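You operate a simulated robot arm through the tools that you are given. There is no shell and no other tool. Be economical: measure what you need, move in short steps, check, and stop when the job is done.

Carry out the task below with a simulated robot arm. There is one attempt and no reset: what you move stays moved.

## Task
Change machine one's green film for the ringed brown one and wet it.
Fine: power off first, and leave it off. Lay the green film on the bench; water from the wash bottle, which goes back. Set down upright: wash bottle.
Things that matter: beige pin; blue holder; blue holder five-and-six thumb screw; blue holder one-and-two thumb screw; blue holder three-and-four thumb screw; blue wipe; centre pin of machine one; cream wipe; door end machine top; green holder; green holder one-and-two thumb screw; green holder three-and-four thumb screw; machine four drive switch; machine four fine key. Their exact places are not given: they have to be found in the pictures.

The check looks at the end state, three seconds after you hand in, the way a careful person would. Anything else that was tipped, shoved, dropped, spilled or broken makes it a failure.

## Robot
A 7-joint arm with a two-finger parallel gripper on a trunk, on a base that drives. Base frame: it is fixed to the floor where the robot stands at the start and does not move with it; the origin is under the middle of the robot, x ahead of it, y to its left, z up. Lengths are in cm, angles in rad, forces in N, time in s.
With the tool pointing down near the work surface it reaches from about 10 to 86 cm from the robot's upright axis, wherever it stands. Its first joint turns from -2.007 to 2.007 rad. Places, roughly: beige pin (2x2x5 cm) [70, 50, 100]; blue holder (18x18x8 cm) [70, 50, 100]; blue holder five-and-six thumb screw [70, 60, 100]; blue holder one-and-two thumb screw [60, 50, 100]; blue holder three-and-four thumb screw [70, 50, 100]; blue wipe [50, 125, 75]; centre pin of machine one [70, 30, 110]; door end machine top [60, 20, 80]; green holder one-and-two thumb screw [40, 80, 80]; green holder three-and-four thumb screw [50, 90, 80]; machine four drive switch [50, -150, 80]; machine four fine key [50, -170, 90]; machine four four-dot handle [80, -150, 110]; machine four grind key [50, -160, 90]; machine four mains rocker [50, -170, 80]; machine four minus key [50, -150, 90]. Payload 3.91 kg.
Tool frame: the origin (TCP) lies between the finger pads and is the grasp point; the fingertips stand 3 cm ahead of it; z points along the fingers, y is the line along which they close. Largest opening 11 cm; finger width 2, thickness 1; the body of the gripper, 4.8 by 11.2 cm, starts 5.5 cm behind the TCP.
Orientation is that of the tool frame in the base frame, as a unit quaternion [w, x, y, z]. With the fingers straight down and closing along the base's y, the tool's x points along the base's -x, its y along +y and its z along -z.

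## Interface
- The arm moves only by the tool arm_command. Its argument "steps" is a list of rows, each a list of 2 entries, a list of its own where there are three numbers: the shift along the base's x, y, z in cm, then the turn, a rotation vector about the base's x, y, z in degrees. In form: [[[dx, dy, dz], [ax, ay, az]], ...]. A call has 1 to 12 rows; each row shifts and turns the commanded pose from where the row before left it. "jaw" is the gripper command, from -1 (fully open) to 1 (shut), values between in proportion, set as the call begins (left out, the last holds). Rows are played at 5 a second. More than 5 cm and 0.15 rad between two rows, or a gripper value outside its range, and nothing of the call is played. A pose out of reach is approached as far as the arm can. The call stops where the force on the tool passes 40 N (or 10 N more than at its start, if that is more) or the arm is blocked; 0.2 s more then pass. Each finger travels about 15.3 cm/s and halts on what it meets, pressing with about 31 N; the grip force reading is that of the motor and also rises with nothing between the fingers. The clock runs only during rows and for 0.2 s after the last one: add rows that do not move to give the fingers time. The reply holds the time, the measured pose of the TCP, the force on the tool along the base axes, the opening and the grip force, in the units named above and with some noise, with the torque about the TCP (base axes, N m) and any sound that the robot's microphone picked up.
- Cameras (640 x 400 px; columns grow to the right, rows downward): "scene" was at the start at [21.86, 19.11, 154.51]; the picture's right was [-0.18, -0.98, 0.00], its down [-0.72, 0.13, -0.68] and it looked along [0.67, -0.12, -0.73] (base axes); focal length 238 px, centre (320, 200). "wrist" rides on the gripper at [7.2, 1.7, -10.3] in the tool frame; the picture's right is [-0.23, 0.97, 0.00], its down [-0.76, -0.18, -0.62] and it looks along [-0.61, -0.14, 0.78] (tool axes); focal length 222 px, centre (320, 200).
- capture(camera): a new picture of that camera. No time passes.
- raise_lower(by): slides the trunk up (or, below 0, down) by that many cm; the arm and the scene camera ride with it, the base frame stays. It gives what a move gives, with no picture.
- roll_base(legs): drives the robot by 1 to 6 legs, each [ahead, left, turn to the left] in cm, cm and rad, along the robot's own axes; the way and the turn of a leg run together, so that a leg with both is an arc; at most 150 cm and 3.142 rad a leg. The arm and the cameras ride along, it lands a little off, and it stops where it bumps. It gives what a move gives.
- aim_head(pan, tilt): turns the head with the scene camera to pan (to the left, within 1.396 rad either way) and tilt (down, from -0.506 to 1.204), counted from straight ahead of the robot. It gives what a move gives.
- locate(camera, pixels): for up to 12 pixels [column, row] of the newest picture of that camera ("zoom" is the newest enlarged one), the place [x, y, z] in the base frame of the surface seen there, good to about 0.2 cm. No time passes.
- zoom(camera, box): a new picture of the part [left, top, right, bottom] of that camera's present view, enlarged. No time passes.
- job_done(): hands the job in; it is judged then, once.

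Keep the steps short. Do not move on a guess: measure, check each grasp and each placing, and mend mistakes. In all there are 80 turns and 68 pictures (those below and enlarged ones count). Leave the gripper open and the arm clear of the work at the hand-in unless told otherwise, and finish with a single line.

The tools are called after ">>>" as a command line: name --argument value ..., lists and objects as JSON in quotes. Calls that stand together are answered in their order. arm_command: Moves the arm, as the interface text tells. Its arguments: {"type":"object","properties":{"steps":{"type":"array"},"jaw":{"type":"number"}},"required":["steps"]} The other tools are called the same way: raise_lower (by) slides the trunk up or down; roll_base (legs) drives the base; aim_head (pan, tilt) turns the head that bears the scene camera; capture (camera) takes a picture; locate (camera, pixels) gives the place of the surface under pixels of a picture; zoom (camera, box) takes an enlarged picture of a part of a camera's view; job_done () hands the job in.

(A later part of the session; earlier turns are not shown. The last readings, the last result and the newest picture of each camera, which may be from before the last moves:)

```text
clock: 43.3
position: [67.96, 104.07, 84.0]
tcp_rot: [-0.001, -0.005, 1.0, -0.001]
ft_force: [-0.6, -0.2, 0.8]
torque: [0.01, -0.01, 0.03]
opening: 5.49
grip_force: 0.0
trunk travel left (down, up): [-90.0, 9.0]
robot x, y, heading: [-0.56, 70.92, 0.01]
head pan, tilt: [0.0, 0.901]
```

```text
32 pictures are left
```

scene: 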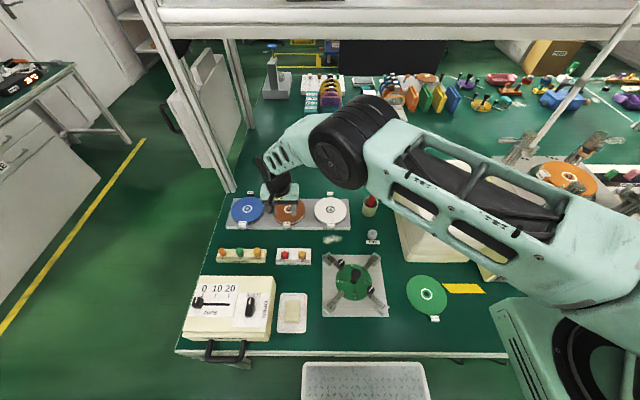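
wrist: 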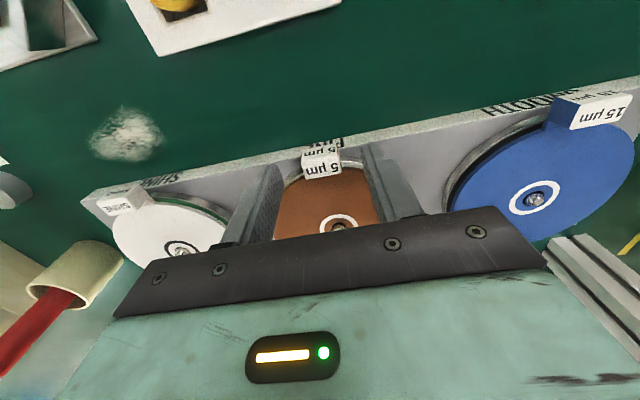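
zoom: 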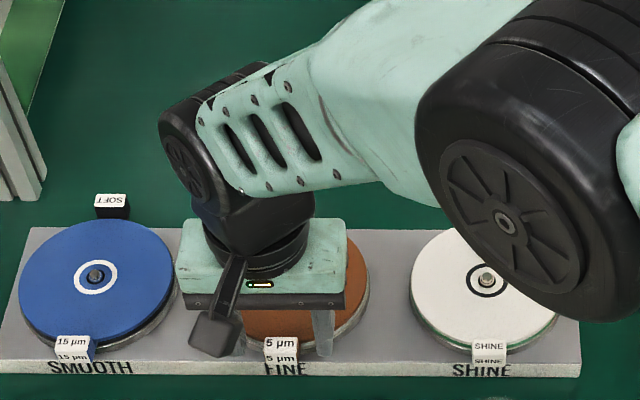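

Tips straddle the tab. Lower 1.4, then close and lift.

>>> arm_command --steps '[[[0, 0, -0.8], [0, 0, 0]], [[0, 0, -0.6], [0, 0, 0]], [[0, 0, 0], [0, 0, 0]]]'

>>> arm_command --steps '[[[0, 0, 0], [0, 0, 0]], [[0, 0, 0], [0, 0, 0]], [[0, 0, 0.5], [0, 0, 0]], [[0, 0, 0.5], [0, 0, 0]], [[0, 0, 1], [0, 0, 0]], [[0, 0, 3], [0, 0, 0]], [[0, 0, 4], [0, 0, 0]]]' --jaw 1

>>> zoom --camera "scene" --box '[225, 130, 365, 235]'

```text
clock: 44.1
position: [67.93, 103.94, 82.7]
tcp_rot: [-0.001, -0.004, 1.0, -0.001]
ft_force: [-0.6, -0.2, 1.0]
torque: [-0.01, -0.05, -0.01]
opening: 5.52
grip_force: 0.1
trunk travel left (down, up): [-90.0, 9.0]
robot x, y, heading: [0.04, 71.22, 0.008]
head pan, tilt: [0.0, 0.901]
```

```text
clock: 45.7
position: [67.79, 104.15, 91.62]
tcp_rot: [-0.001, -0.005, 1.0, -0.001]
ft_force: [0.0, -0.4, -0.6]
torque: [0.02, 0.02, 0.02]
opening: 2.5
grip_force: 30.5
trunk travel left (down, up): [-90.0, 9.0]
robot x, y, heading: [0.02, 71.14, 0.003]
head pan, tilt: [0.0, 0.901]
```

```text
3.81 times, centred on (295, 182) of scene
```

zoom: 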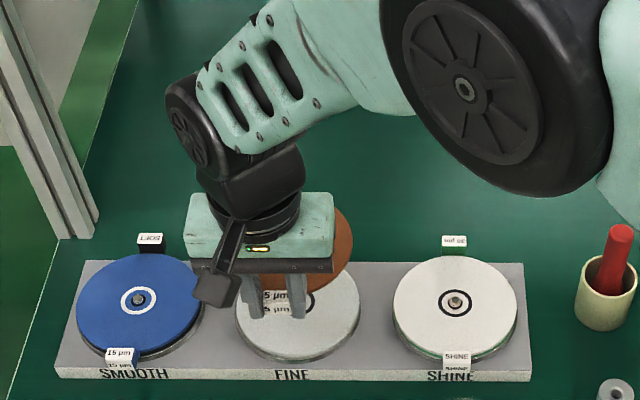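

Brown film is up, glass pad stayed. Rise and retract, then drive right.

>>> arm_command --steps '[[[0, 0, 4], [0, 0, 0]], [[0, 0, 4], [0, 0, 0]], [[0, 0, 4], [0, 0, 0]], [[0, 0, 4], [0, 0, 0]], [[-2, -2, 4], [0, 0, 0]], [[-2, -2, 4], [0, 0, 0]], [[-2, -2, 3.5], [0, 0, 0]], [[-3, -3, 2], [0, 0, 0]], [[-3, -3, 1], [0, 0, 0]], [[-3, -3, 1], [0, 0, 0]], [[-3, -3, 1], [0, 0, 0]], [[-3, -3, 0], [0, 0, 0]]]'

>>> roll_base --legs '[[0, -66, 0]]'

>>> capture --camera "scene"

```text
clock: 48.3
position: [46.96, 83.11, 124.15]
tcp_rot: [-0.001, -0.005, 1.0, -0.002]
ft_force: [0.1, 0.6, 0.1]
torque: [-0.03, 0.06, -0.03]
opening: 2.51
grip_force: 31.1
trunk travel left (down, up): [-90.0, 9.0]
robot x, y, heading: [-0.32, 71.19, 0.005]
head pan, tilt: [0.0, 0.901]
```

```text
clock: 51.9
position: [47.38, 17.13, 124.27]
tcp_rot: [0.0, -0.001, 1.0, -0.001]
ft_force: [0.2, 0.1, -0.6]
torque: [0.02, 0.05, 0.01]
opening: 2.48
grip_force: 30.7
trunk travel left (down, up): [-90.0, 9.0]
robot x, y, heading: [0.33, 5.33, 0.006]
head pan, tilt: [0.0, 0.901]
```

```text
30 pictures are left
```

scene: 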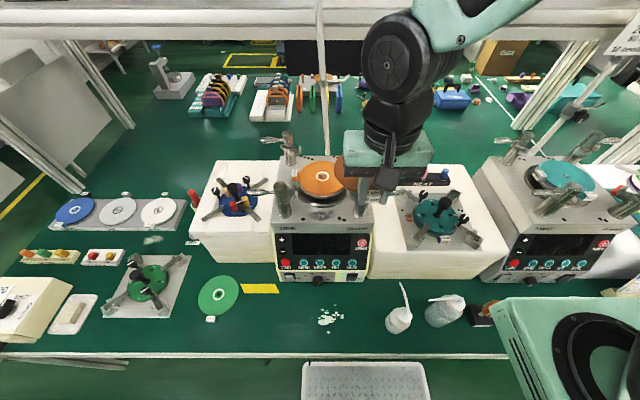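

Measure the pin of machine one (pad exposed).

>>> zoom --camera "scene" --box '[290, 150, 360, 200]'

>>> locate --camera "zoom" --pixels '[[302, 240], [296, 240], [308, 240], [302, 233], [302, 247], [270, 247], [335, 247], [302, 270], [302, 222], [130, 240], [460, 240]]'

```text
8.00 times, centred on (325, 175) of scene
```

zoom: 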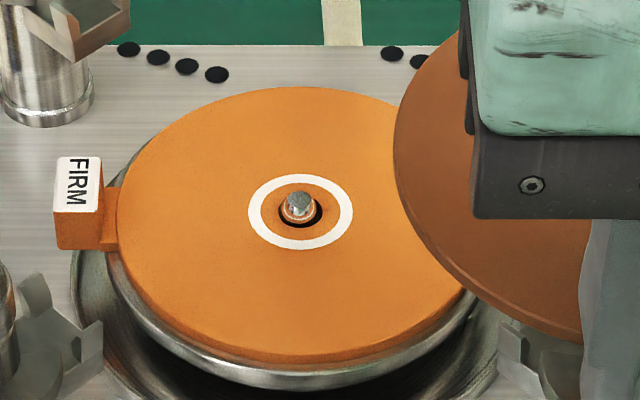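

```text
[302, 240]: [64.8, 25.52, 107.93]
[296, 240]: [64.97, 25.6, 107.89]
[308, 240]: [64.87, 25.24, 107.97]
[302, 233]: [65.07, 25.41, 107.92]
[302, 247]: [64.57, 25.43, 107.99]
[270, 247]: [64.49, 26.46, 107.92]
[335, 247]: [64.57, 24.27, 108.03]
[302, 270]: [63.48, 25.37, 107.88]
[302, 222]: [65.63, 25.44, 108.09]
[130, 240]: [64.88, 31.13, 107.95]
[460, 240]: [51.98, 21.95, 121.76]
```

>>> locate --camera "zoom" --pixels '[[299, 195], [299, 200], [299, 205], [299, 210], [299, 215], [291, 205], [309, 205], [303, 185], [303, 178], [303, 244], [252, 212], [351, 212]]'

>>> zoom --camera "scene" --box '[90, 190, 146, 230]'

>>> locate --camera "zoom" --pixels '[[320, 200], [320, 210], [310, 205], [330, 205]]'

```text
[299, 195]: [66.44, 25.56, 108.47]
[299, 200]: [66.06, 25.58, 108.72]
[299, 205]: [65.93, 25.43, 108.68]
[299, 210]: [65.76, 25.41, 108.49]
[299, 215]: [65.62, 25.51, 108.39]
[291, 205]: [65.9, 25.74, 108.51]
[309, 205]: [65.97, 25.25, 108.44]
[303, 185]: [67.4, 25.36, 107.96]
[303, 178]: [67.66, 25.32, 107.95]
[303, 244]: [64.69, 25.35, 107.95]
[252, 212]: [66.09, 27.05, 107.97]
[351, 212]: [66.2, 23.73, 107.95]
```

```text
10.00 times, centred on (118, 210) of scene
```

zoom: 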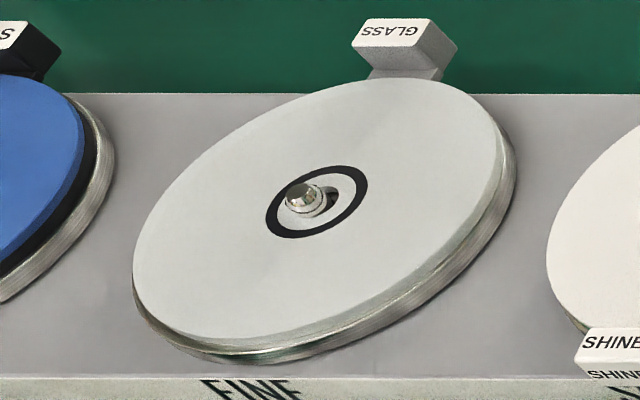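

```text
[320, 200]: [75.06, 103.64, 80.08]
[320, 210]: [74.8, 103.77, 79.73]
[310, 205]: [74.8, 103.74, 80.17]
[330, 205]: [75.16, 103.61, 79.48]
```

>>> locate --camera "zoom" --pixels '[[303, 186], [303, 192], [303, 198], [295, 195], [312, 195], [268, 222], [366, 180], [285, 234], [345, 167], [137, 270], [495, 130], [303, 205]]'

>>> capture --camera "wrist"

```text
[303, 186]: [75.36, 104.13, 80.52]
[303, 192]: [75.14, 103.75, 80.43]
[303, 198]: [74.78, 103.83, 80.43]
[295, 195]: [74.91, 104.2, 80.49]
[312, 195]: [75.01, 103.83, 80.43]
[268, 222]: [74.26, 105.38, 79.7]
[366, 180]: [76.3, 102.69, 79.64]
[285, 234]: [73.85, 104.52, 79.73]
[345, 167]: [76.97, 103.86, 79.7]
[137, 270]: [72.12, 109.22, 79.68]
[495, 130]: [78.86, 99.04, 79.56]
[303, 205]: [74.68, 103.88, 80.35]
```

```text
27 pictures are left
```

wrist: 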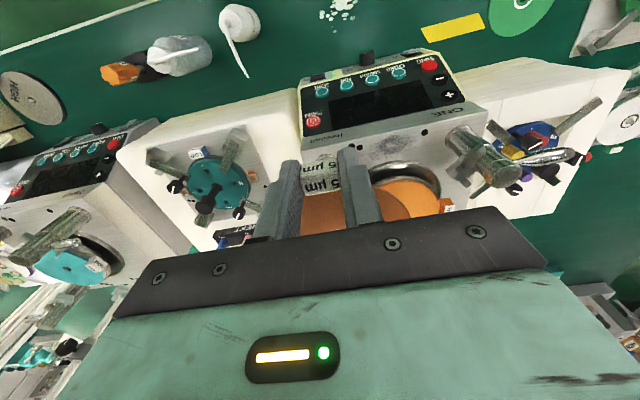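

Pin centre ≈ (66.1, 25.45); the film's centre sits 7.35 cm ahead of the TCP. Move over at height and descend to hover just above the pin.

>>> arm_command --steps '[[[2.8, 2.05, 0], [0, 0, 0]], [[2.8, 2.05, 0], [0, 0, 0]], [[2.8, 2.05, 0], [0, 0, 0]], [[2.97, 2.07, 0], [0, 0, 0]], [[0, 0, -3], [0, 0, 0]], [[0, 0, -3], [0, 0, 0]], [[0, 0, -2.5], [0, 0, 0]], [[0, 0, -1.5], [0, 0, 0]], [[0, 0, -1], [0, 0, 0]], [[0, 0, 0], [0, 0, 0]]]'

>>> zoom --camera "scene" --box '[270, 130, 390, 210]'

```text
clock: 54.1
position: [58.76, 25.42, 113.34]
tcp_rot: [-0.001, -0.002, 1.0, -0.001]
ft_force: [0.3, 0.7, -0.1]
torque: [0.02, 0.01, 0.04]
opening: 2.47
grip_force: 30.8
trunk travel left (down, up): [-90.0, 9.0]
robot x, y, heading: [0.14, 5.18, -0.0]
head pan, tilt: [0.0, 0.901]
```

```text
5.00 times, centred on (330, 170) of scene
```

zoom: 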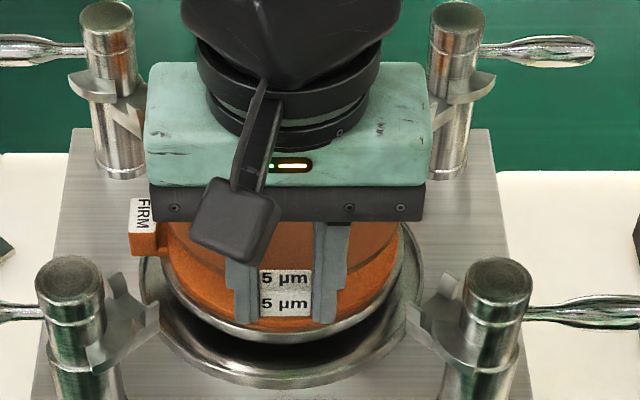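

>>> locate --camera "zoom" --pixels '[[396, 240], [392, 255], [385, 268], [375, 280], [365, 288], [180, 245], [172, 232], [205, 265], [215, 270], [340, 300], [262, 272], [308, 272]]'

>>> capture --camera "wrist"

```text
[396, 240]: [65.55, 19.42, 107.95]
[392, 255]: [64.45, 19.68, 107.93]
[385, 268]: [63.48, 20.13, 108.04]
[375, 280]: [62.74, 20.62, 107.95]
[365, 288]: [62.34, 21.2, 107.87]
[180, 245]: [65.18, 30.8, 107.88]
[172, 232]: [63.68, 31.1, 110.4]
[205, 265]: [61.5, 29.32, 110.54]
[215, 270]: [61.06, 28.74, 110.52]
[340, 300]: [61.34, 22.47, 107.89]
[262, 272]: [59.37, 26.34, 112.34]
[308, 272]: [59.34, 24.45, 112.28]
```

```text
25 pictures are left
```

wrist: 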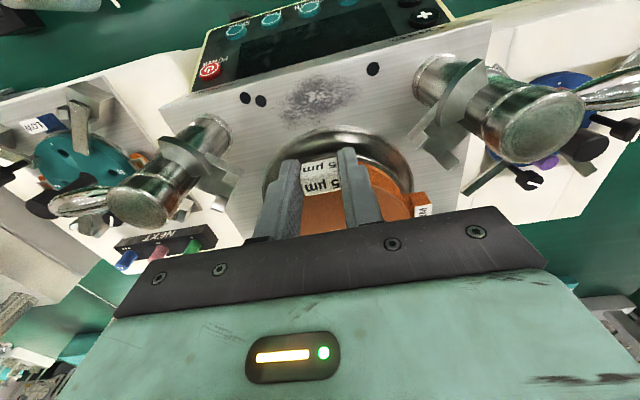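

Rim points fit a circle centred at (66.1, 25.5): aligned. Lower gently.

>>> arm_command --steps '[[[0, 0, -0.8], [0, 0, 0]], [[0, 0, -0.6], [0, 0, 0]], [[0, 0, -0.3], [0, 0, 0]], [[0, 0, -0.2], [0, 0, 0]], [[0, 0, -0.2], [0, 0, 0]], [[0, 0, -0.15], [0, 0, 0]], [[0, 0, 0], [0, 0, 0]]]'

>>> zoom --camera "scene" --box '[285, 160, 365, 210]'

>>> locate --camera "zoom" --pixels '[[130, 140], [150, 165], [400, 140], [380, 170], [440, 160], [450, 130]]'

```text
clock: 55.7
position: [58.85, 25.34, 110.95]
tcp_rot: [-0.001, -0.001, 1.0, -0.001]
ft_force: [-0.5, -0.1, -0.6]
torque: [-0.01, 0.06, -0.01]
opening: 2.5
grip_force: 30.8
trunk travel left (down, up): [-90.0, 9.0]
robot x, y, heading: [0.25, 5.47, 0.001]
head pan, tilt: [0.0, 0.901]
```

```text
8.00 times, centred on (325, 185) of scene
```

zoom: 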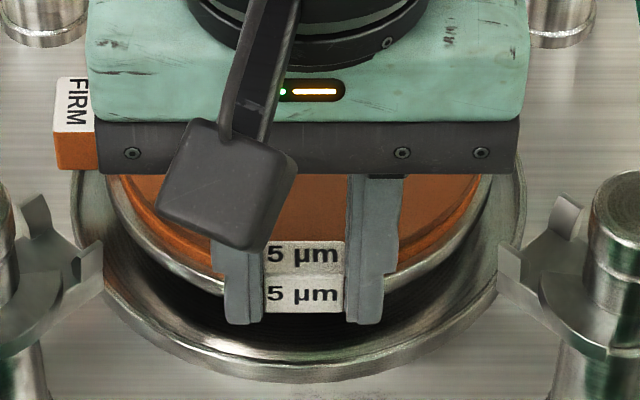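

```text
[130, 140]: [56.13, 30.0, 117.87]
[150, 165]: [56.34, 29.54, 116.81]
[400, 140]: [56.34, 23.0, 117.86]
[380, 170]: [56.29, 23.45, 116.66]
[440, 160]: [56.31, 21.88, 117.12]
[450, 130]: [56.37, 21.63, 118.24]
```

No pressing force and the film sits at pad level. Release and rise.

>>> arm_command --steps '[[[0, 0, -0.05], [0, 0, 0]], [[0, 0, 0], [0, 0, 0]], [[0, 0, 0], [0, 0, 0]], [[0, 0, 1], [0, 0, 0]], [[0, 0, 3], [0, 0, 0]], [[0, 0, 4], [0, 0, 0]], [[0, 0, 4], [0, 0, 0]], [[-4, 0, 0], [0, 0, 0]], [[-4, 0, 0], [0, 0, 0]], [[-3, -3, 0], [0, 0, 0]]]' --jaw 0.1

>>> zoom --camera "scene" --box '[275, 140, 371, 200]'

>>> locate --camera "zoom" --pixels '[[150, 240], [440, 240], [300, 160], [300, 310], [300, 225], [300, 250], [250, 280], [360, 280]]'

```text
clock: 57.9
position: [47.58, 22.48, 123.14]
tcp_rot: [0.0, -0.001, 1.0, 0.0]
ft_force: [-1.1, 0.7, -0.2]
torque: [-0.06, 0.01, -0.02]
opening: 4.96
grip_force: 0.1
trunk travel left (down, up): [-90.0, 9.0]
robot x, y, heading: [0.25, 5.7, 0.003]
head pan, tilt: [0.0, 0.901]
```

```text
6.67 times, centred on (323, 170) of scene
```

zoom: 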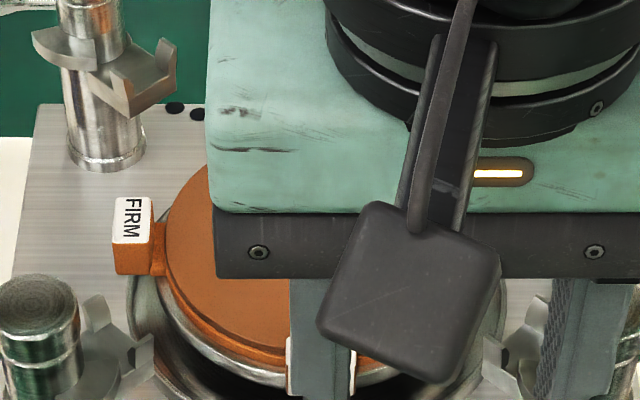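

```text
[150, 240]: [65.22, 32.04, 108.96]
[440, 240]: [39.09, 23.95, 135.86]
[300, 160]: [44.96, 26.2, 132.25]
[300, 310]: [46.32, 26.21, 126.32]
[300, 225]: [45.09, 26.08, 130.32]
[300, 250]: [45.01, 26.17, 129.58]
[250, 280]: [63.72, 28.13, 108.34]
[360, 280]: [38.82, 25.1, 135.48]
```

Film appears seated (z 108.34). Move the arm aside to verify and to view the bottle.

>>> arm_command --steps '[[[0, -4.5, 0], [0, 0, 0]], [[0, -4.5, 0], [0, 0, 0]], [[0, -4.5, 0], [0, 0, 0]], [[0, -4.5, 0], [0, 0, 0]], [[0, -4.5, 0], [0, 0, 0]], [[0, -4.5, 0], [0, 0, 0]], [[0, -4.5, 0], [0, 0, 0]]]'

>>> capture --camera "scene"

>>> zoom --camera "scene" --box '[375, 270, 503, 350]'

>>> locate --camera "zoom" --pixels '[[370, 130], [345, 125], [395, 125], [340, 145], [325, 210], [325, 270], [355, 150], [265, 158], [280, 150], [300, 145], [270, 200], [400, 200]]'

>>> locate --camera "scene" --pixels '[[300, 178], [345, 178], [322, 165], [322, 190], [322, 176]]'

```text
clock: 59.5
position: [48.0, -9.08, 122.94]
tcp_rot: [-0.002, -0.002, 1.0, -0.001]
ft_force: [-0.3, 0.2, 0.2]
torque: [0.01, -0.01, -0.02]
opening: 4.95
grip_force: 0.1
trunk travel left (down, up): [-90.0, 9.0]
robot x, y, heading: [0.07, 5.25, 0.003]
head pan, tilt: [0.0, 0.901]
```

```text
22 pictures are left
```

scene: 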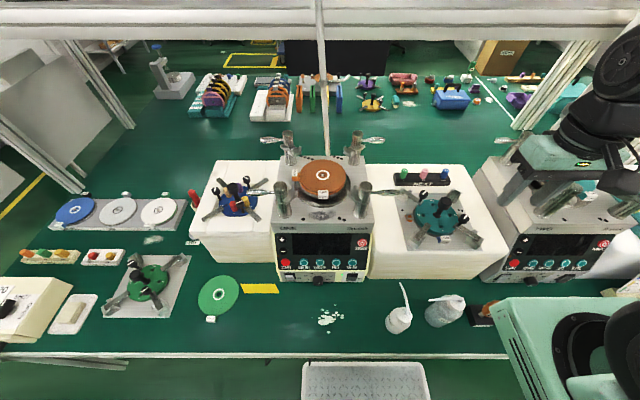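

```text
5.00 times, centred on (439, 310) of scene
```

zoom: 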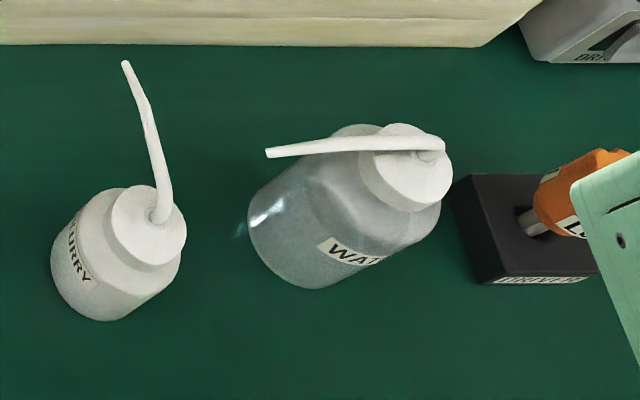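

```text
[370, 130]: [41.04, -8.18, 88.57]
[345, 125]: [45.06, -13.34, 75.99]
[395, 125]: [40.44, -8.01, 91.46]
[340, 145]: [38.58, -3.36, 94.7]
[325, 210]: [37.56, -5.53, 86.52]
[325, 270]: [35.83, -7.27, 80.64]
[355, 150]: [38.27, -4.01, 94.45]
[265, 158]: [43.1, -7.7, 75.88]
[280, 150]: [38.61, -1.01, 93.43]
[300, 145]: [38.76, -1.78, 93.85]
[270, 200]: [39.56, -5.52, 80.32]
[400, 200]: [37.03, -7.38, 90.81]
```

```text
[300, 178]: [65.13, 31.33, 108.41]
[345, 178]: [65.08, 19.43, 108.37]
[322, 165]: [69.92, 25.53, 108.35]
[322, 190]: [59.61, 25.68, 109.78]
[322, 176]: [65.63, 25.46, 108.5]
```

Brown film is flat and level (z 108.35–108.4). Now measure the water bottle and its neighbours.

>>> locate --camera "zoom" --pixels '[[405, 165], [365, 180], [448, 180], [405, 208], [255, 215], [330, 285], [375, 255], [430, 215], [440, 150], [180, 250], [455, 200], [480, 280]]'

>>> locate --camera "zoom" --pixels '[[170, 215], [145, 215], [60, 265], [120, 315], [155, 290], [125, 65], [262, 250], [290, 275], [350, 240], [310, 180], [470, 230], [500, 170]]'

```text
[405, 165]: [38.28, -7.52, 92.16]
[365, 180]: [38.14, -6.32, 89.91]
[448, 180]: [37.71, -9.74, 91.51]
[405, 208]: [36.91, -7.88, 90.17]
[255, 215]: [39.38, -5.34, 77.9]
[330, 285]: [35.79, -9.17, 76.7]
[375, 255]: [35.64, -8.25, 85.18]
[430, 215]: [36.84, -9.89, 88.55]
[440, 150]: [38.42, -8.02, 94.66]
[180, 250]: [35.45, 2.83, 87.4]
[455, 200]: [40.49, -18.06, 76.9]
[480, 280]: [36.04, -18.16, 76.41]
```

```text
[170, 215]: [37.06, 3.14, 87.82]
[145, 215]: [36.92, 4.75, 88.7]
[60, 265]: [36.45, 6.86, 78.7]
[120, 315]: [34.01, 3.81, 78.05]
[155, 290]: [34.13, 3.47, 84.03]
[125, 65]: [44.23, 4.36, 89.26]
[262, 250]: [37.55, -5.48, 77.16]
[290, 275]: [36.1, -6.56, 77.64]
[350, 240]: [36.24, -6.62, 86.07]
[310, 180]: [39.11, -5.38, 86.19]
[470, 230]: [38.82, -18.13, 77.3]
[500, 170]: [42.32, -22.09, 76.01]
```

Bottle axis ≈ (38.65, -8.3), radius 3, body z 76–88, nozzle tip ≈ (38.6, -0.7, 93) toward +y. I'll grip the body from the front with the tool tilted ~64°. To get reach, drive back 30 cm first and set the tilt there.

>>> roll_base --legs '[[-30, 0, 0]]'

>>> arm_command --steps '[[[0, 0, -2], [0, -8, 0]], [[0, 0, -2], [0, -8, 0]], [[0, 0, -2], [0, -8, 0]], [[0, 0, -2], [0, -8, 0]], [[0, 0, -2], [0, -8, 0]], [[0, 0, -2], [0, -8, 0]], [[0, 0, -2], [0, -8, 0]], [[0, 0, -2], [0, -8, 0]], [[0, 0, 0], [0, 0, 0]]]' --jaw -0.64

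>>> capture --camera "scene"

```text
clock: 61.6
position: [17.85, -9.1, 123.04]
tcp_rot: [-0.002, -0.005, 1.0, -0.001]
ft_force: [-0.1, 0.1, 0.0]
torque: [-0.01, -0.01, 0.02]
opening: 4.96
grip_force: 0.1
trunk travel left (down, up): [-90.0, 9.0]
robot x, y, heading: [-30.45, 5.13, 0.015]
head pan, tilt: [0.0, 0.901]
```

```text
clock: 63.6
position: [35.58, -11.25, 110.01]
tcp_rot: [0.529, -0.005, 0.849, -0.004]
ft_force: [0.1, -0.2, -0.1]
torque: [0.01, 0.0, -0.02]
opening: 9.02
grip_force: 0.2
out of reach, approached as far as the arm can: row 1, 2, 3, 4, 5, 6, 7
trunk travel left (down, up): [-90.0, 9.0]
robot x, y, heading: [-30.13, 5.0, 0.011]
head pan, tilt: [0.0, 0.901]
```

```text
20 pictures are left
```

scene: 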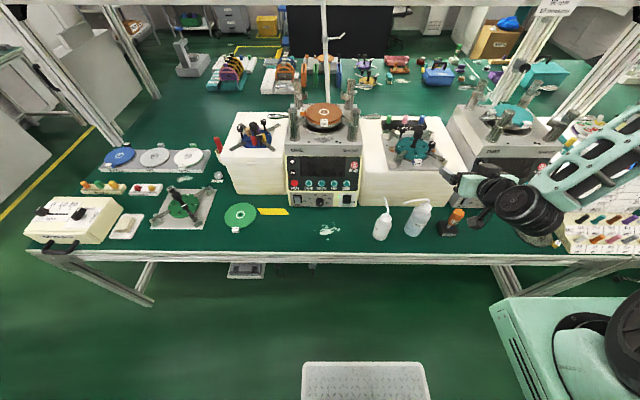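

Arm is at its close-in limit; I'll back off 12 cm more and lower the trunk 24 cm, which leaves the tool in front of the bottle at bench height.

>>> roll_base --legs '[[-12, 0, 0]]'

>>> raise_lower --by -24

>>> arm_command --steps '[[[0, 1.5, 0], [0, 0, 0]], [[0, 1.45, 0], [0, 0, 0]], [[1, 0, 0], [0, 0, 0]], [[0, 0, 0], [0, 0, 0]]]'

>>> capture --camera "wrist"

>>> capture --camera "scene"

```text
clock: 64.8
position: [23.44, -11.26, 110.06]
tcp_rot: [0.528, -0.006, 0.849, -0.002]
ft_force: [0.4, 0.3, -0.3]
torque: [-0.02, -0.01, 0.0]
opening: 9.0
grip_force: 0.1
trunk travel left (down, up): [-90.0, 9.0]
robot x, y, heading: [-41.87, 4.86, 0.012]
head pan, tilt: [0.0, 0.901]
```

```text
clock: 67.3
position: [23.32, -11.4, 86.16]
tcp_rot: [0.529, -0.005, 0.849, -0.004]
ft_force: [-0.3, 0.5, 0.5]
torque: [0.01, 0.0, 0.02]
opening: 9.01
grip_force: 0.0
trunk travel left (down, up): [-66.0, 33.0]
robot x, y, heading: [-42.23, 4.86, 0.014]
head pan, tilt: [0.0, 0.901]
```

```text
clock: 68.3
position: [24.47, -8.33, 86.07]
tcp_rot: [0.529, -0.006, 0.848, -0.003]
ft_force: [0.0, 0.4, -0.2]
torque: [0.02, 0.0, -0.01]
opening: 9.03
grip_force: 0.1
trunk travel left (down, up): [-66.0, 33.0]
robot x, y, heading: [-42.0, 5.09, 0.013]
head pan, tilt: [0.0, 0.901]
```

```text
19 pictures are left
```

wrist: 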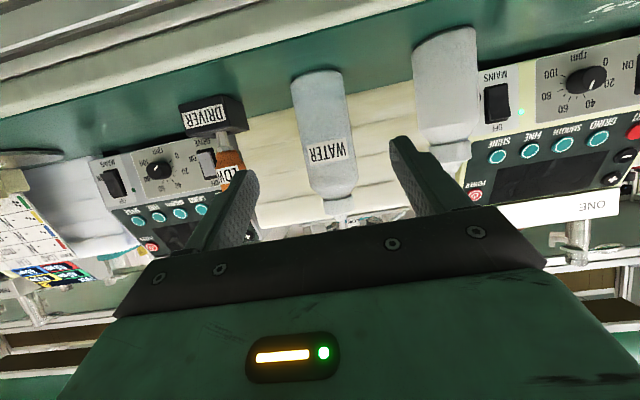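

```text
18 pictures are left
```

scene: 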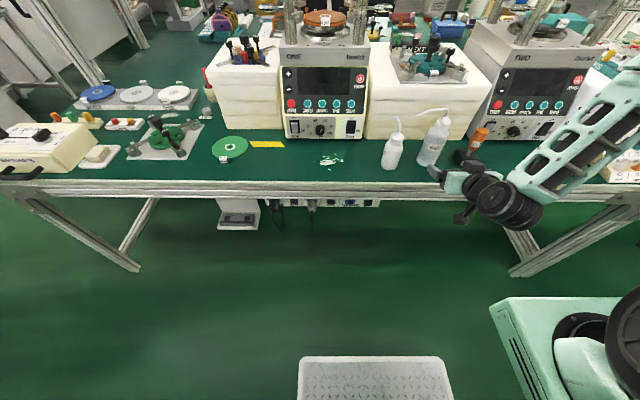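

The bottle is between the fingers. Confirm its position with the wrist camera.

>>> locate --camera "wrist" --pixels '[[300, 130], [325, 130], [350, 130], [320, 75], [330, 175], [335, 200], [425, 110]]'

```text
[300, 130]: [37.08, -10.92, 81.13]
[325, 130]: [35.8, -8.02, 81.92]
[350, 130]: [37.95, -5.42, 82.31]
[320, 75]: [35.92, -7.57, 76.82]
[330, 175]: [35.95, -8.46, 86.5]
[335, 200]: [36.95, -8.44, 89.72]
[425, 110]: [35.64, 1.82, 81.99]
```

Axis confirmed (38.8, -8.3). Advance 14 cm, down 1.9.

>>> arm_command --steps '[[[3.5, 0, -0.9], [0, 0, 0]], [[3.5, 0, -1], [0, 0, 0]], [[3.5, 0, 0], [0, 0, 0]], [[2.5, 0, 0], [0, 0, 0]], [[1.1, 0, 0], [0, 0, 0]], [[0, 0, 0], [0, 0, 0]]]'

>>> capture --camera "wrist"

```text
clock: 69.7
position: [38.52, -8.43, 84.06]
tcp_rot: [0.529, -0.005, 0.849, -0.003]
ft_force: [-0.3, 0.1, -0.5]
torque: [0.03, -0.01, 0.03]
opening: 9.02
grip_force: 0.0
trunk travel left (down, up): [-66.0, 33.0]
robot x, y, heading: [-42.13, 4.99, 0.017]
head pan, tilt: [0.0, 0.901]
```

```text
17 pictures are left
```

wrist: 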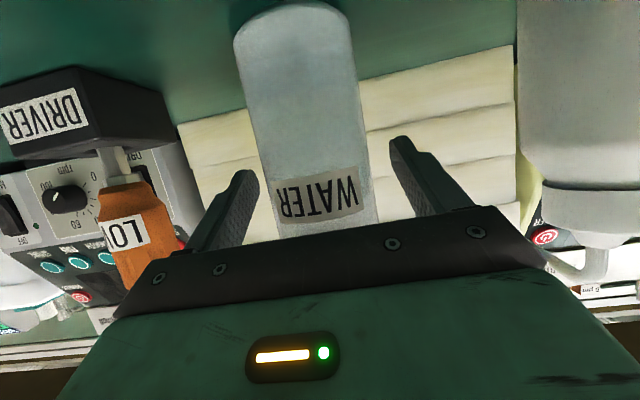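

Close gently first: jaw command for ~5.7 cm.

>>> arm_command --steps '[[[0, 0, 0], [0, 0, 0]], [[0, 0, 0], [0, 0, 0]]]' --jaw -0.04

```text
clock: 70.3
position: [38.48, -8.34, 84.01]
tcp_rot: [0.529, -0.006, 0.849, -0.003]
ft_force: [0.7, 0.4, 0.6]
torque: [0.15, 0.02, -0.04]
opening: 5.92
grip_force: 30.5
trunk travel left (down, up): [-66.0, 33.0]
robot x, y, heading: [-42.17, 4.7, 0.012]
head pan, tilt: [0.0, 0.901]
```

Held at 5.92 cm, 30 N. Check for drips, and lift.

>>> arm_command --steps '[[[0, 0, 1], [0, 0, 0]], [[0, 0, 3], [0, 0, 0]], [[0, 0, 4], [0, 0, 0]], [[0, 0, 4], [0, 0, 0]]]'

>>> zoom --camera "scene" --box '[360, 60, 520, 210]'

>>> locate --camera "zoom" --pixels '[[235, 62], [240, 62], [260, 60], [300, 58], [320, 60]]'

```text
clock: 71.3
position: [38.49, -8.41, 96.29]
tcp_rot: [0.528, -0.003, 0.849, -0.004]
ft_force: [1.2, -0.3, -3.4]
torque: [-0.01, 0.03, 0.01]
opening: 5.9
grip_force: 31.3
trunk travel left (down, up): [-66.0, 33.0]
robot x, y, heading: [-42.07, 5.09, 0.015]
head pan, tilt: [0.0, 0.901]
```

```text
2.67 times, centred on (440, 135) of scene
```

zoom: 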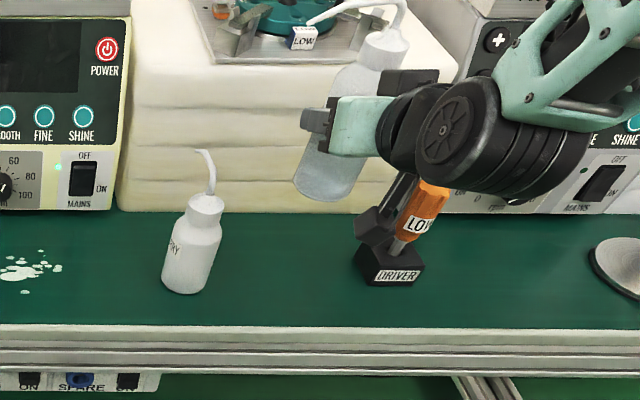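

```text
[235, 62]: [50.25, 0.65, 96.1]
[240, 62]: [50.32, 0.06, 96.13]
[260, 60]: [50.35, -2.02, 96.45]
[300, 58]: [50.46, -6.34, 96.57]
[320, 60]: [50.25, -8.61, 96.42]
```

No drips, bottle 3.4 N. Raise with the trunk and drive so the nozzle comes over the film, bottle bottom above the posts (z 115).

>>> raise_lower --by 32

>>> roll_base --legs '[[0, 26, 0], [26.5, 0, 0]]'

>>> capture --camera "scene"

```text
clock: 74.5
position: [38.42, -8.34, 128.3]
tcp_rot: [0.528, -0.005, 0.849, -0.003]
ft_force: [-0.3, 0.4, -3.4]
torque: [0.02, 0.01, 0.02]
opening: 5.91
grip_force: 31.4
trunk travel left (down, up): [-98.0, 1.0]
robot x, y, heading: [-42.08, 4.99, 0.013]
head pan, tilt: [0.0, 0.901]
```

```text
clock: 77.9
position: [64.57, 19.02, 128.43]
tcp_rot: [0.529, -0.007, 0.849, -0.002]
ft_force: [-0.9, 0.0, -2.9]
torque: [0.03, 0.01, 0.0]
opening: 5.92
grip_force: 31.1
trunk travel left (down, up): [-98.0, 1.0]
robot x, y, heading: [-16.21, 31.8, 0.019]
head pan, tilt: [0.0, 0.901]
```

```text
15 pictures are left
```

scene: 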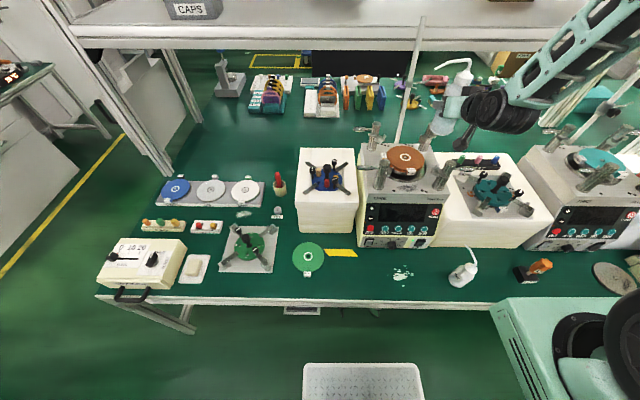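

>>> zoom --camera "scene" --box '[360, 40, 520, 160]'

>>> locate --camera "zoom" --pixels '[[305, 108], [312, 104], [325, 99], [350, 92], [400, 80], [430, 85], [445, 130], [365, 195], [290, 325]]'

```text
3.33 times, centred on (440, 100) of scene
```

zoom: 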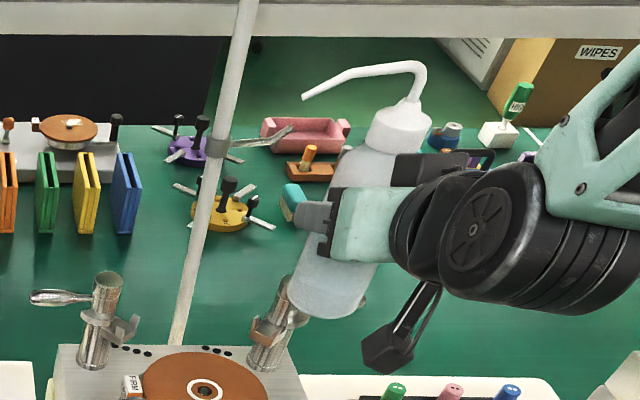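

```text
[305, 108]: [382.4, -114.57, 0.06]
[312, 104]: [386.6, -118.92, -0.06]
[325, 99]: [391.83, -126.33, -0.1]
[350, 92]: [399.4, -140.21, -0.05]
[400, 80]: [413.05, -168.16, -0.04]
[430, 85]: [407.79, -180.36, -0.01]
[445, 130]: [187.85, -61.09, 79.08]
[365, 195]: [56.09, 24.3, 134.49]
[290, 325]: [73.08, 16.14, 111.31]
```

>>> locate --camera "zoom" --pixels '[[306, 96], [312, 91], [330, 82], [350, 74], [400, 66], [418, 70], [402, 125], [215, 165], [195, 270], [230, 90], [320, 300], [330, 230]]'

```text
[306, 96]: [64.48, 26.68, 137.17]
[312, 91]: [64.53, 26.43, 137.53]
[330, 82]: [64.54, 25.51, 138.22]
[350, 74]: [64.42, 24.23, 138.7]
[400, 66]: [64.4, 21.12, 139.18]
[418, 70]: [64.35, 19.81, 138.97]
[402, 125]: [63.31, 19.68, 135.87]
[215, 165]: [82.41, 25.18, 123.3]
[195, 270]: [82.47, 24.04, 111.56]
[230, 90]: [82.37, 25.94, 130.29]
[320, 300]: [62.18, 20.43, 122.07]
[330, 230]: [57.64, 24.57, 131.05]
```

Nozzle tip at (64.5, 26.8, 137), already sloping down. Shift so it is over the film centre (66.1, 25.4), then tilt the bottle about the nozzle tip in 8° rows, to 32° first.

>>> arm_command --steps '[[[1.5, -1.3, 0], [0, 0, 0]], [[0, -1.13, -0.34], [-8, 0, 0]], [[0, -0.95, -0.2], [-8, 0, 0]], [[0, -0.76, -0.07], [-8, 0, 0]], [[0, -0.56, 0.02], [-8, 0, 0]], [[0, 0, 0], [0, 0, 0]]]'

>>> capture --camera "scene"

```text
clock: 79.3
position: [65.95, 14.33, 127.77]
tcp_rot: [0.506, -0.154, 0.815, -0.236]
ft_force: [-0.5, 0.0, -2.6]
torque: [0.03, 0.01, -0.03]
opening: 5.91
grip_force: 30.8
trunk travel left (down, up): [-98.0, 1.0]
robot x, y, heading: [-15.99, 32.11, 0.022]
head pan, tilt: [0.0, 0.901]
```

```text
13 pictures are left
```

scene: 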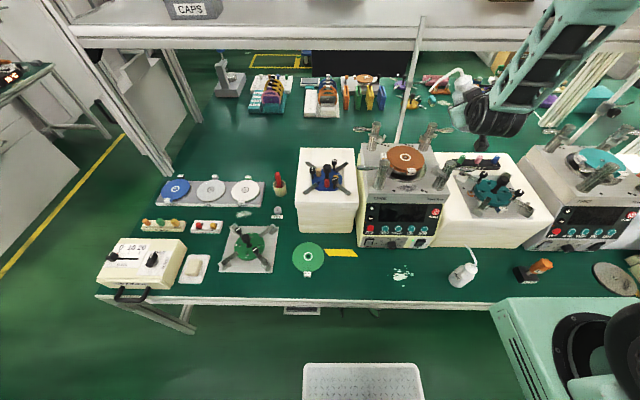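

>>> zoom --camera "scene" --box '[365, 60, 525, 180]'

>>> locate --camera "zoom" --pixels '[[296, 85], [304, 82], [320, 62], [345, 44], [350, 120], [265, 290], [205, 300]]'

```text
3.33 times, centred on (445, 120) of scene
```

zoom: 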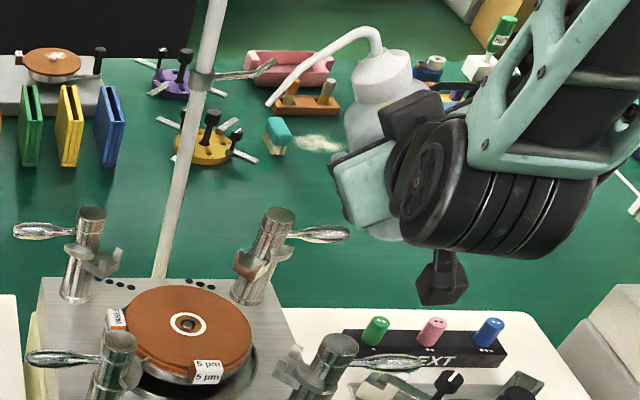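

```text
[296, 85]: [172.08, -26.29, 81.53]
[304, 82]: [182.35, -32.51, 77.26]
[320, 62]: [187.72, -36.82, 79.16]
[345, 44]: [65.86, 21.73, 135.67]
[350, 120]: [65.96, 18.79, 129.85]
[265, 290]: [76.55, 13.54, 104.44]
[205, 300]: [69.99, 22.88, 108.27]
```

Film still dry at 32°. Continue the tilt to 56° about the tip, lowering slightly.

>>> arm_command --steps '[[[0, -0.34, 0.08], [-8, 0, 0]], [[0, -0.12, 0.1], [-8, 0, 0]], [[0, 0.11, 0.12], [-8, 0, 0]], [[0, 0, 0], [0, 0, 0]], [[0, 0, 0], [0, 0, 0]]]'

>>> zoom --camera "scene" --box '[365, 60, 525, 180]'

```text
clock: 80.5
position: [66.03, 13.91, 128.1]
tcp_rot: [0.464, -0.255, 0.748, -0.4]
ft_force: [0.4, -0.1, -3.2]
torque: [0.0, 0.01, -0.01]
opening: 5.91
grip_force: 30.8
trunk travel left (down, up): [-98.0, 1.0]
robot x, y, heading: [-16.34, 31.92, 0.019]
head pan, tilt: [0.0, 0.901]
```

```text
3.33 times, centred on (445, 120) of scene
```

zoom: 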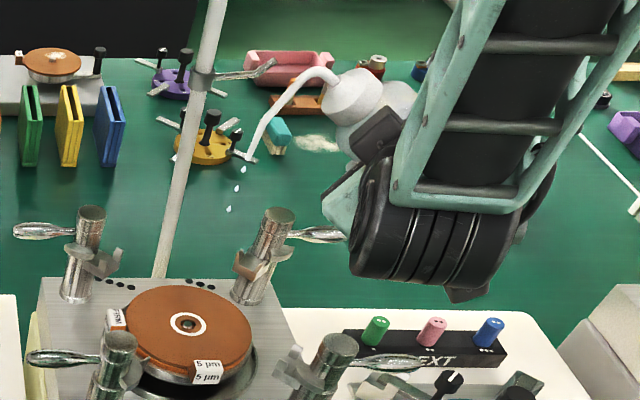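

Drops are falling from the nozzle. Hold about a second and look.

>>> arm_command --steps '[[[0, 0, 0], [0, 0, 0]], [[0, 0, 0], [0, 0, 0]], [[0, 0, 0], [0, 0, 0]]]'

>>> zoom --camera "scene" --box '[365, 90, 493, 186]'

```text
clock: 81.3
position: [65.93, 14.04, 128.01]
tcp_rot: [0.463, -0.256, 0.749, -0.4]
ft_force: [-0.3, 0.2, -2.6]
torque: [0.02, -0.02, 0.0]
opening: 5.9
grip_force: 31.0
trunk travel left (down, up): [-98.0, 1.0]
robot x, y, heading: [-16.05, 31.91, 0.018]
head pan, tilt: [0.0, 0.901]
```

```text
4.17 times, centred on (429, 138) of scene
```

zoom: 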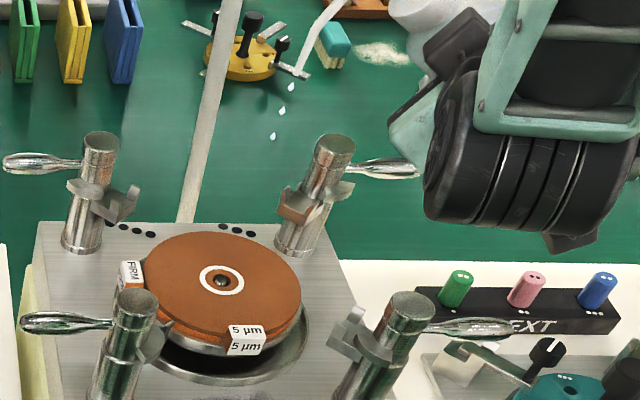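

>>> locate --camera "zoom" --pixels '[[304, 70], [306, 62], [310, 52], [291, 87], [282, 111], [274, 137], [220, 260], [255, 300], [190, 260], [220, 282]]'

>>> capture --camera "wrist"

```text
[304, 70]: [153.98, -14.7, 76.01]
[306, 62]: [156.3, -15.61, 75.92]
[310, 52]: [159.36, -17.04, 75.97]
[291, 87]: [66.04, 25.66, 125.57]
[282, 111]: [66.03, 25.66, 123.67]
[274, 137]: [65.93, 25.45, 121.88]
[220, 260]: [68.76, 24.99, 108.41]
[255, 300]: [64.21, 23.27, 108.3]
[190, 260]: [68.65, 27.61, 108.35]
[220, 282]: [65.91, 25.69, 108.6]
```

```text
9 pictures are left
```

wrist: 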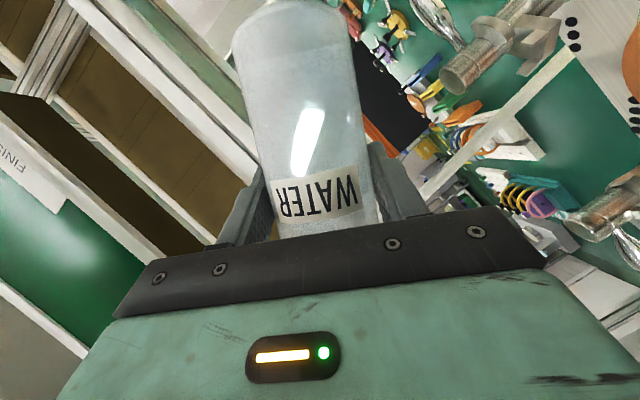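

Drops land at (66.0, 25.6): on the film. Sweep a little around the centre for coverage, then look.

>>> arm_command --steps '[[[1.5, 0, 0], [0, 0, 0]], [[0, 1.5, 0], [0, 0, 0]], [[-1.5, 0, 0], [0, 0, 0]], [[-1.5, 0, 0], [0, 0, 0]], [[0, -1.5, 0], [0, 0, 0]], [[0, -1.5, 0], [0, 0, 0]], [[1.5, 0, 0], [0, 0, 0]], [[0, 1.5, 0], [0, 0, 0]]]'

>>> zoom --camera "scene" --box '[375, 120, 439, 180]'

```text
clock: 83.1
position: [66.07, 13.87, 128.22]
tcp_rot: [0.464, -0.254, 0.749, -0.4]
ft_force: [-0.4, 0.3, -3.4]
torque: [0.02, 0.02, 0.0]
opening: 5.88
grip_force: 31.1
trunk travel left (down, up): [-98.0, 1.0]
robot x, y, heading: [-16.38, 32.31, 0.017]
head pan, tilt: [0.0, 0.901]
```

```text
6.67 times, centred on (407, 150) of scene
```

zoom: 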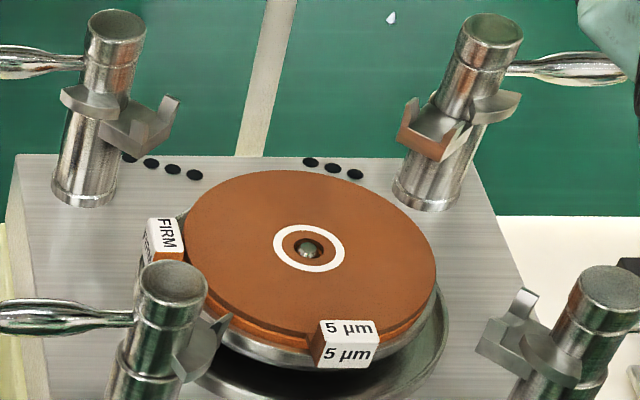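

Film doesn't look wet yet. Lower the nozzle 4 cm (bottle still above the posts), command the jaw shut to squeeze, and hold 2 s.

>>> arm_command --steps '[[[0, 0, -2], [0, 0, 0]], [[0, 0, -2], [0, 0, 0]], [[0, 0, 0], [0, 0, 0]], [[0, 0, 0], [0, 0, 0]], [[0, 0, 0], [0, 0, 0]], [[0, 0, 0], [0, 0, 0]], [[0, 0, 0], [0, 0, 0]], [[0, 0, 0], [0, 0, 0]], [[0, 0, 0], [0, 0, 0]], [[0, 0, 0], [0, 0, 0]]]' --jaw 1

>>> zoom --camera "scene" --box '[375, 100, 471, 180]'

```text
clock: 85.3
position: [66.06, 14.1, 124.18]
tcp_rot: [0.463, -0.254, 0.749, -0.401]
ft_force: [-1.2, -0.2, -2.4]
torque: [0.01, 0.07, -0.01]
opening: 5.87
grip_force: 31.1
trunk travel left (down, up): [-98.0, 1.0]
robot x, y, heading: [-16.05, 32.25, 0.019]
head pan, tilt: [0.0, 0.901]
```

```text
5.00 times, centred on (423, 140) of scene
```

zoom: 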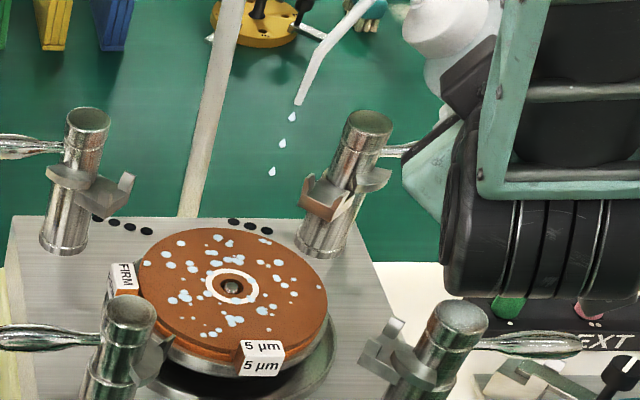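

The film now shows water droplets all over. Tilt the bottle back upright about the nozzle tip while rising.

>>> arm_command --steps '[[[0, -0.11, 0.88], [8, 0, 0]], [[0, 0.12, 0.89], [8, 0, 0]], [[0, 0.34, 0.92], [8, 0, 0]], [[0, 0.56, 0.98], [8, 0, 0]], [[0, 0.76, 1.07], [8, 0, 0]], [[0, 0.95, 1.19], [8, 0, 0]], [[0, 1.13, 1.34], [8, 0, 0]], [[0, 0, 0], [0, 0, 0]]]'

>>> capture --camera "scene"

```text
clock: 87.1
position: [65.94, 17.71, 131.47]
tcp_rot: [0.529, -0.007, 0.849, -0.001]
ft_force: [0.3, -0.1, -2.4]
torque: [0.02, 0.01, -0.01]
opening: 5.92
grip_force: 30.8
trunk travel left (down, up): [-98.0, 1.0]
robot x, y, heading: [-15.89, 31.96, 0.015]
head pan, tilt: [0.0, 0.901]
```

```text
6 pictures are left
```

scene: 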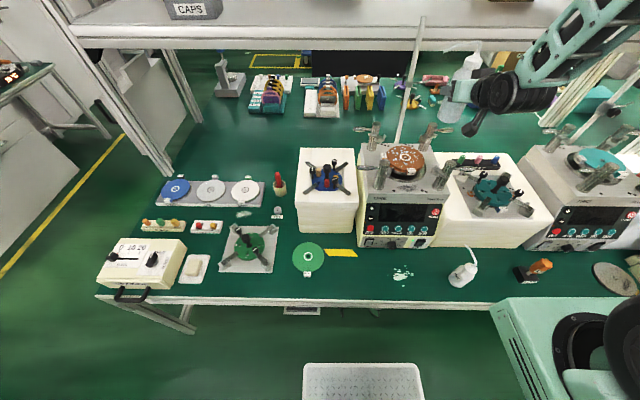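

Bottle upright, film wet. Drive back the way I came, then lower the trunk.

>>> roll_base --legs '[[-27.4, 0, 0], [0, -26, 0]]'

>>> raise_lower --by -32

```text
clock: 90.5
position: [39.13, -8.69, 131.44]
tcp_rot: [0.529, -0.009, 0.849, -0.002]
ft_force: [0.3, -0.5, -3.4]
torque: [-0.01, 0.03, -0.01]
opening: 5.87
grip_force: 31.0
trunk travel left (down, up): [-98.0, 1.0]
robot x, y, heading: [-43.03, 4.81, 0.025]
head pan, tilt: [0.0, 0.901]
```

```text
clock: 93.6
position: [39.17, -8.63, 99.4]
tcp_rot: [0.529, -0.009, 0.849, -0.001]
ft_force: [-0.4, -0.3, -1.8]
torque: [-0.01, 0.02, 0.0]
opening: 5.9
grip_force: 31.1
trunk travel left (down, up): [-66.0, 33.0]
robot x, y, heading: [-43.0, 5.3, 0.026]
head pan, tilt: [0.0, 0.901]
```

Descend to just above the bench.

>>> arm_command --steps '[[[-0.65, 0.3, -3], [0, 0, 0]], [[0, 0, -4], [0, 0, 0]], [[0, 0, -4], [0, 0, 0]], [[0, 0, -2.5], [0, 0, 0]], [[0, 0, -0.9], [0, 0, 0]], [[0, 0, 0], [0, 0, 0]]]'

>>> zoom --camera "scene" --box '[360, 90, 520, 200]'

```text
clock: 95.0
position: [38.56, -8.19, 85.12]
tcp_rot: [0.53, -0.009, 0.848, 0.0]
ft_force: [0.2, -0.3, -3.0]
torque: [0.01, 0.05, 0.01]
opening: 5.91
grip_force: 31.0
trunk travel left (down, up): [-66.0, 33.0]
robot x, y, heading: [-43.4, 5.26, 0.027]
head pan, tilt: [0.0, 0.901]
```

```text
3.64 times, centred on (440, 145) of scene
```

zoom: 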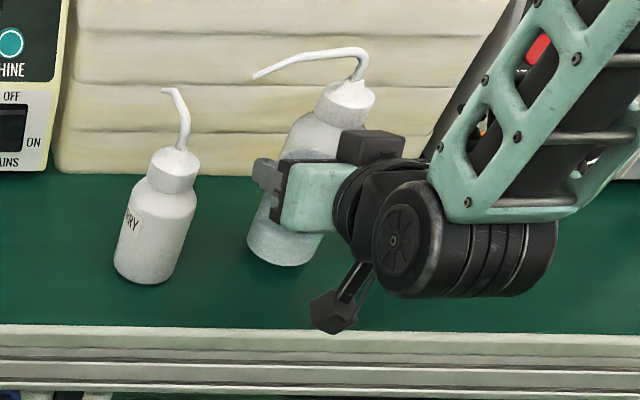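

Bottle is upright about 1 cm over its place. Lower in small steps to contact.

>>> arm_command --steps '[[[0, 0, -0.5], [0, 0, 0]], [[0, 0, -0.3], [0, 0, 0]], [[0, 0, -0.15], [0, 0, 0]], [[0, 0, -0.1], [0, 0, 0]], [[0, 0, 0], [0, 0, 0]]]'

```text
clock: 96.2
position: [38.57, -8.23, 84.25]
tcp_rot: [0.531, -0.01, 0.847, 0.0]
ft_force: [-2.9, 0.5, 15.9]
torque: [0.38, 0.48, 0.04]
opening: 5.91
grip_force: 30.4
trunk travel left (down, up): [-66.0, 33.0]
robot x, y, heading: [-42.97, 5.2, 0.027]
head pan, tilt: [0.0, 0.901]
```

Contact. Ease up a hair, then open and wait.

>>> arm_command --steps '[[[0, 0, 0.1], [0, 0, 0]], [[0, 0, 0], [0, 0, 0]]]'

>>> arm_command --steps '[[[0, 0, 0], [0, 0, 0]], [[0, 0, 0], [0, 0, 0]], [[0, 0, 0], [0, 0, 0]], [[-2, 0, 0.2], [0, 0, 0]], [[-4, 0, 0.3], [0, 0, 0]], [[-4, 0, 0.5], [0, 0, 0]], [[-4, 0, 1], [0, 0, 0]], [[-1, 0, 3], [0, 0, 0]]]' --jaw -0.64

>>> capture --camera "scene"

```text
clock: 96.8
position: [38.51, -8.44, 84.3]
tcp_rot: [0.53, -0.009, 0.848, -0.001]
ft_force: [2.5, -0.3, 12.8]
torque: [0.37, -0.24, -0.08]
opening: 5.92
grip_force: 30.7
trunk travel left (down, up): [-66.0, 33.0]
robot x, y, heading: [-43.25, 5.66, 0.03]
head pan, tilt: [0.0, 0.901]
```

```text
clock: 98.6
position: [23.65, -8.11, 88.95]
tcp_rot: [0.528, -0.01, 0.849, 0.0]
ft_force: [-0.5, -0.1, 0.2]
torque: [0.02, -0.06, 0.03]
opening: 9.02
grip_force: 0.1
out of reach, approached as far as the arm can: row 8
trunk travel left (down, up): [-66.0, 33.0]
robot x, y, heading: [-43.11, 5.24, 0.026]
head pan, tilt: [0.0, 0.901]
```

```text
4 pictures are left
```

scene: 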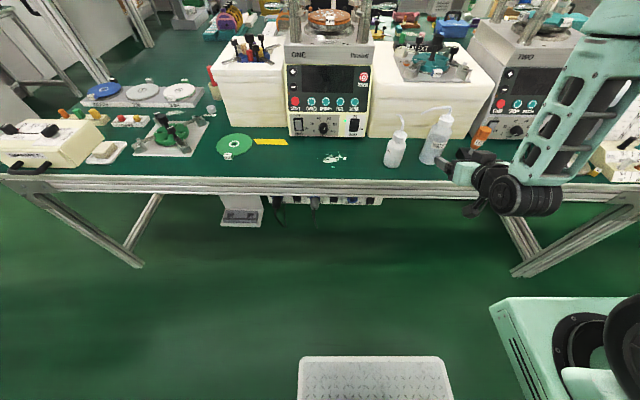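

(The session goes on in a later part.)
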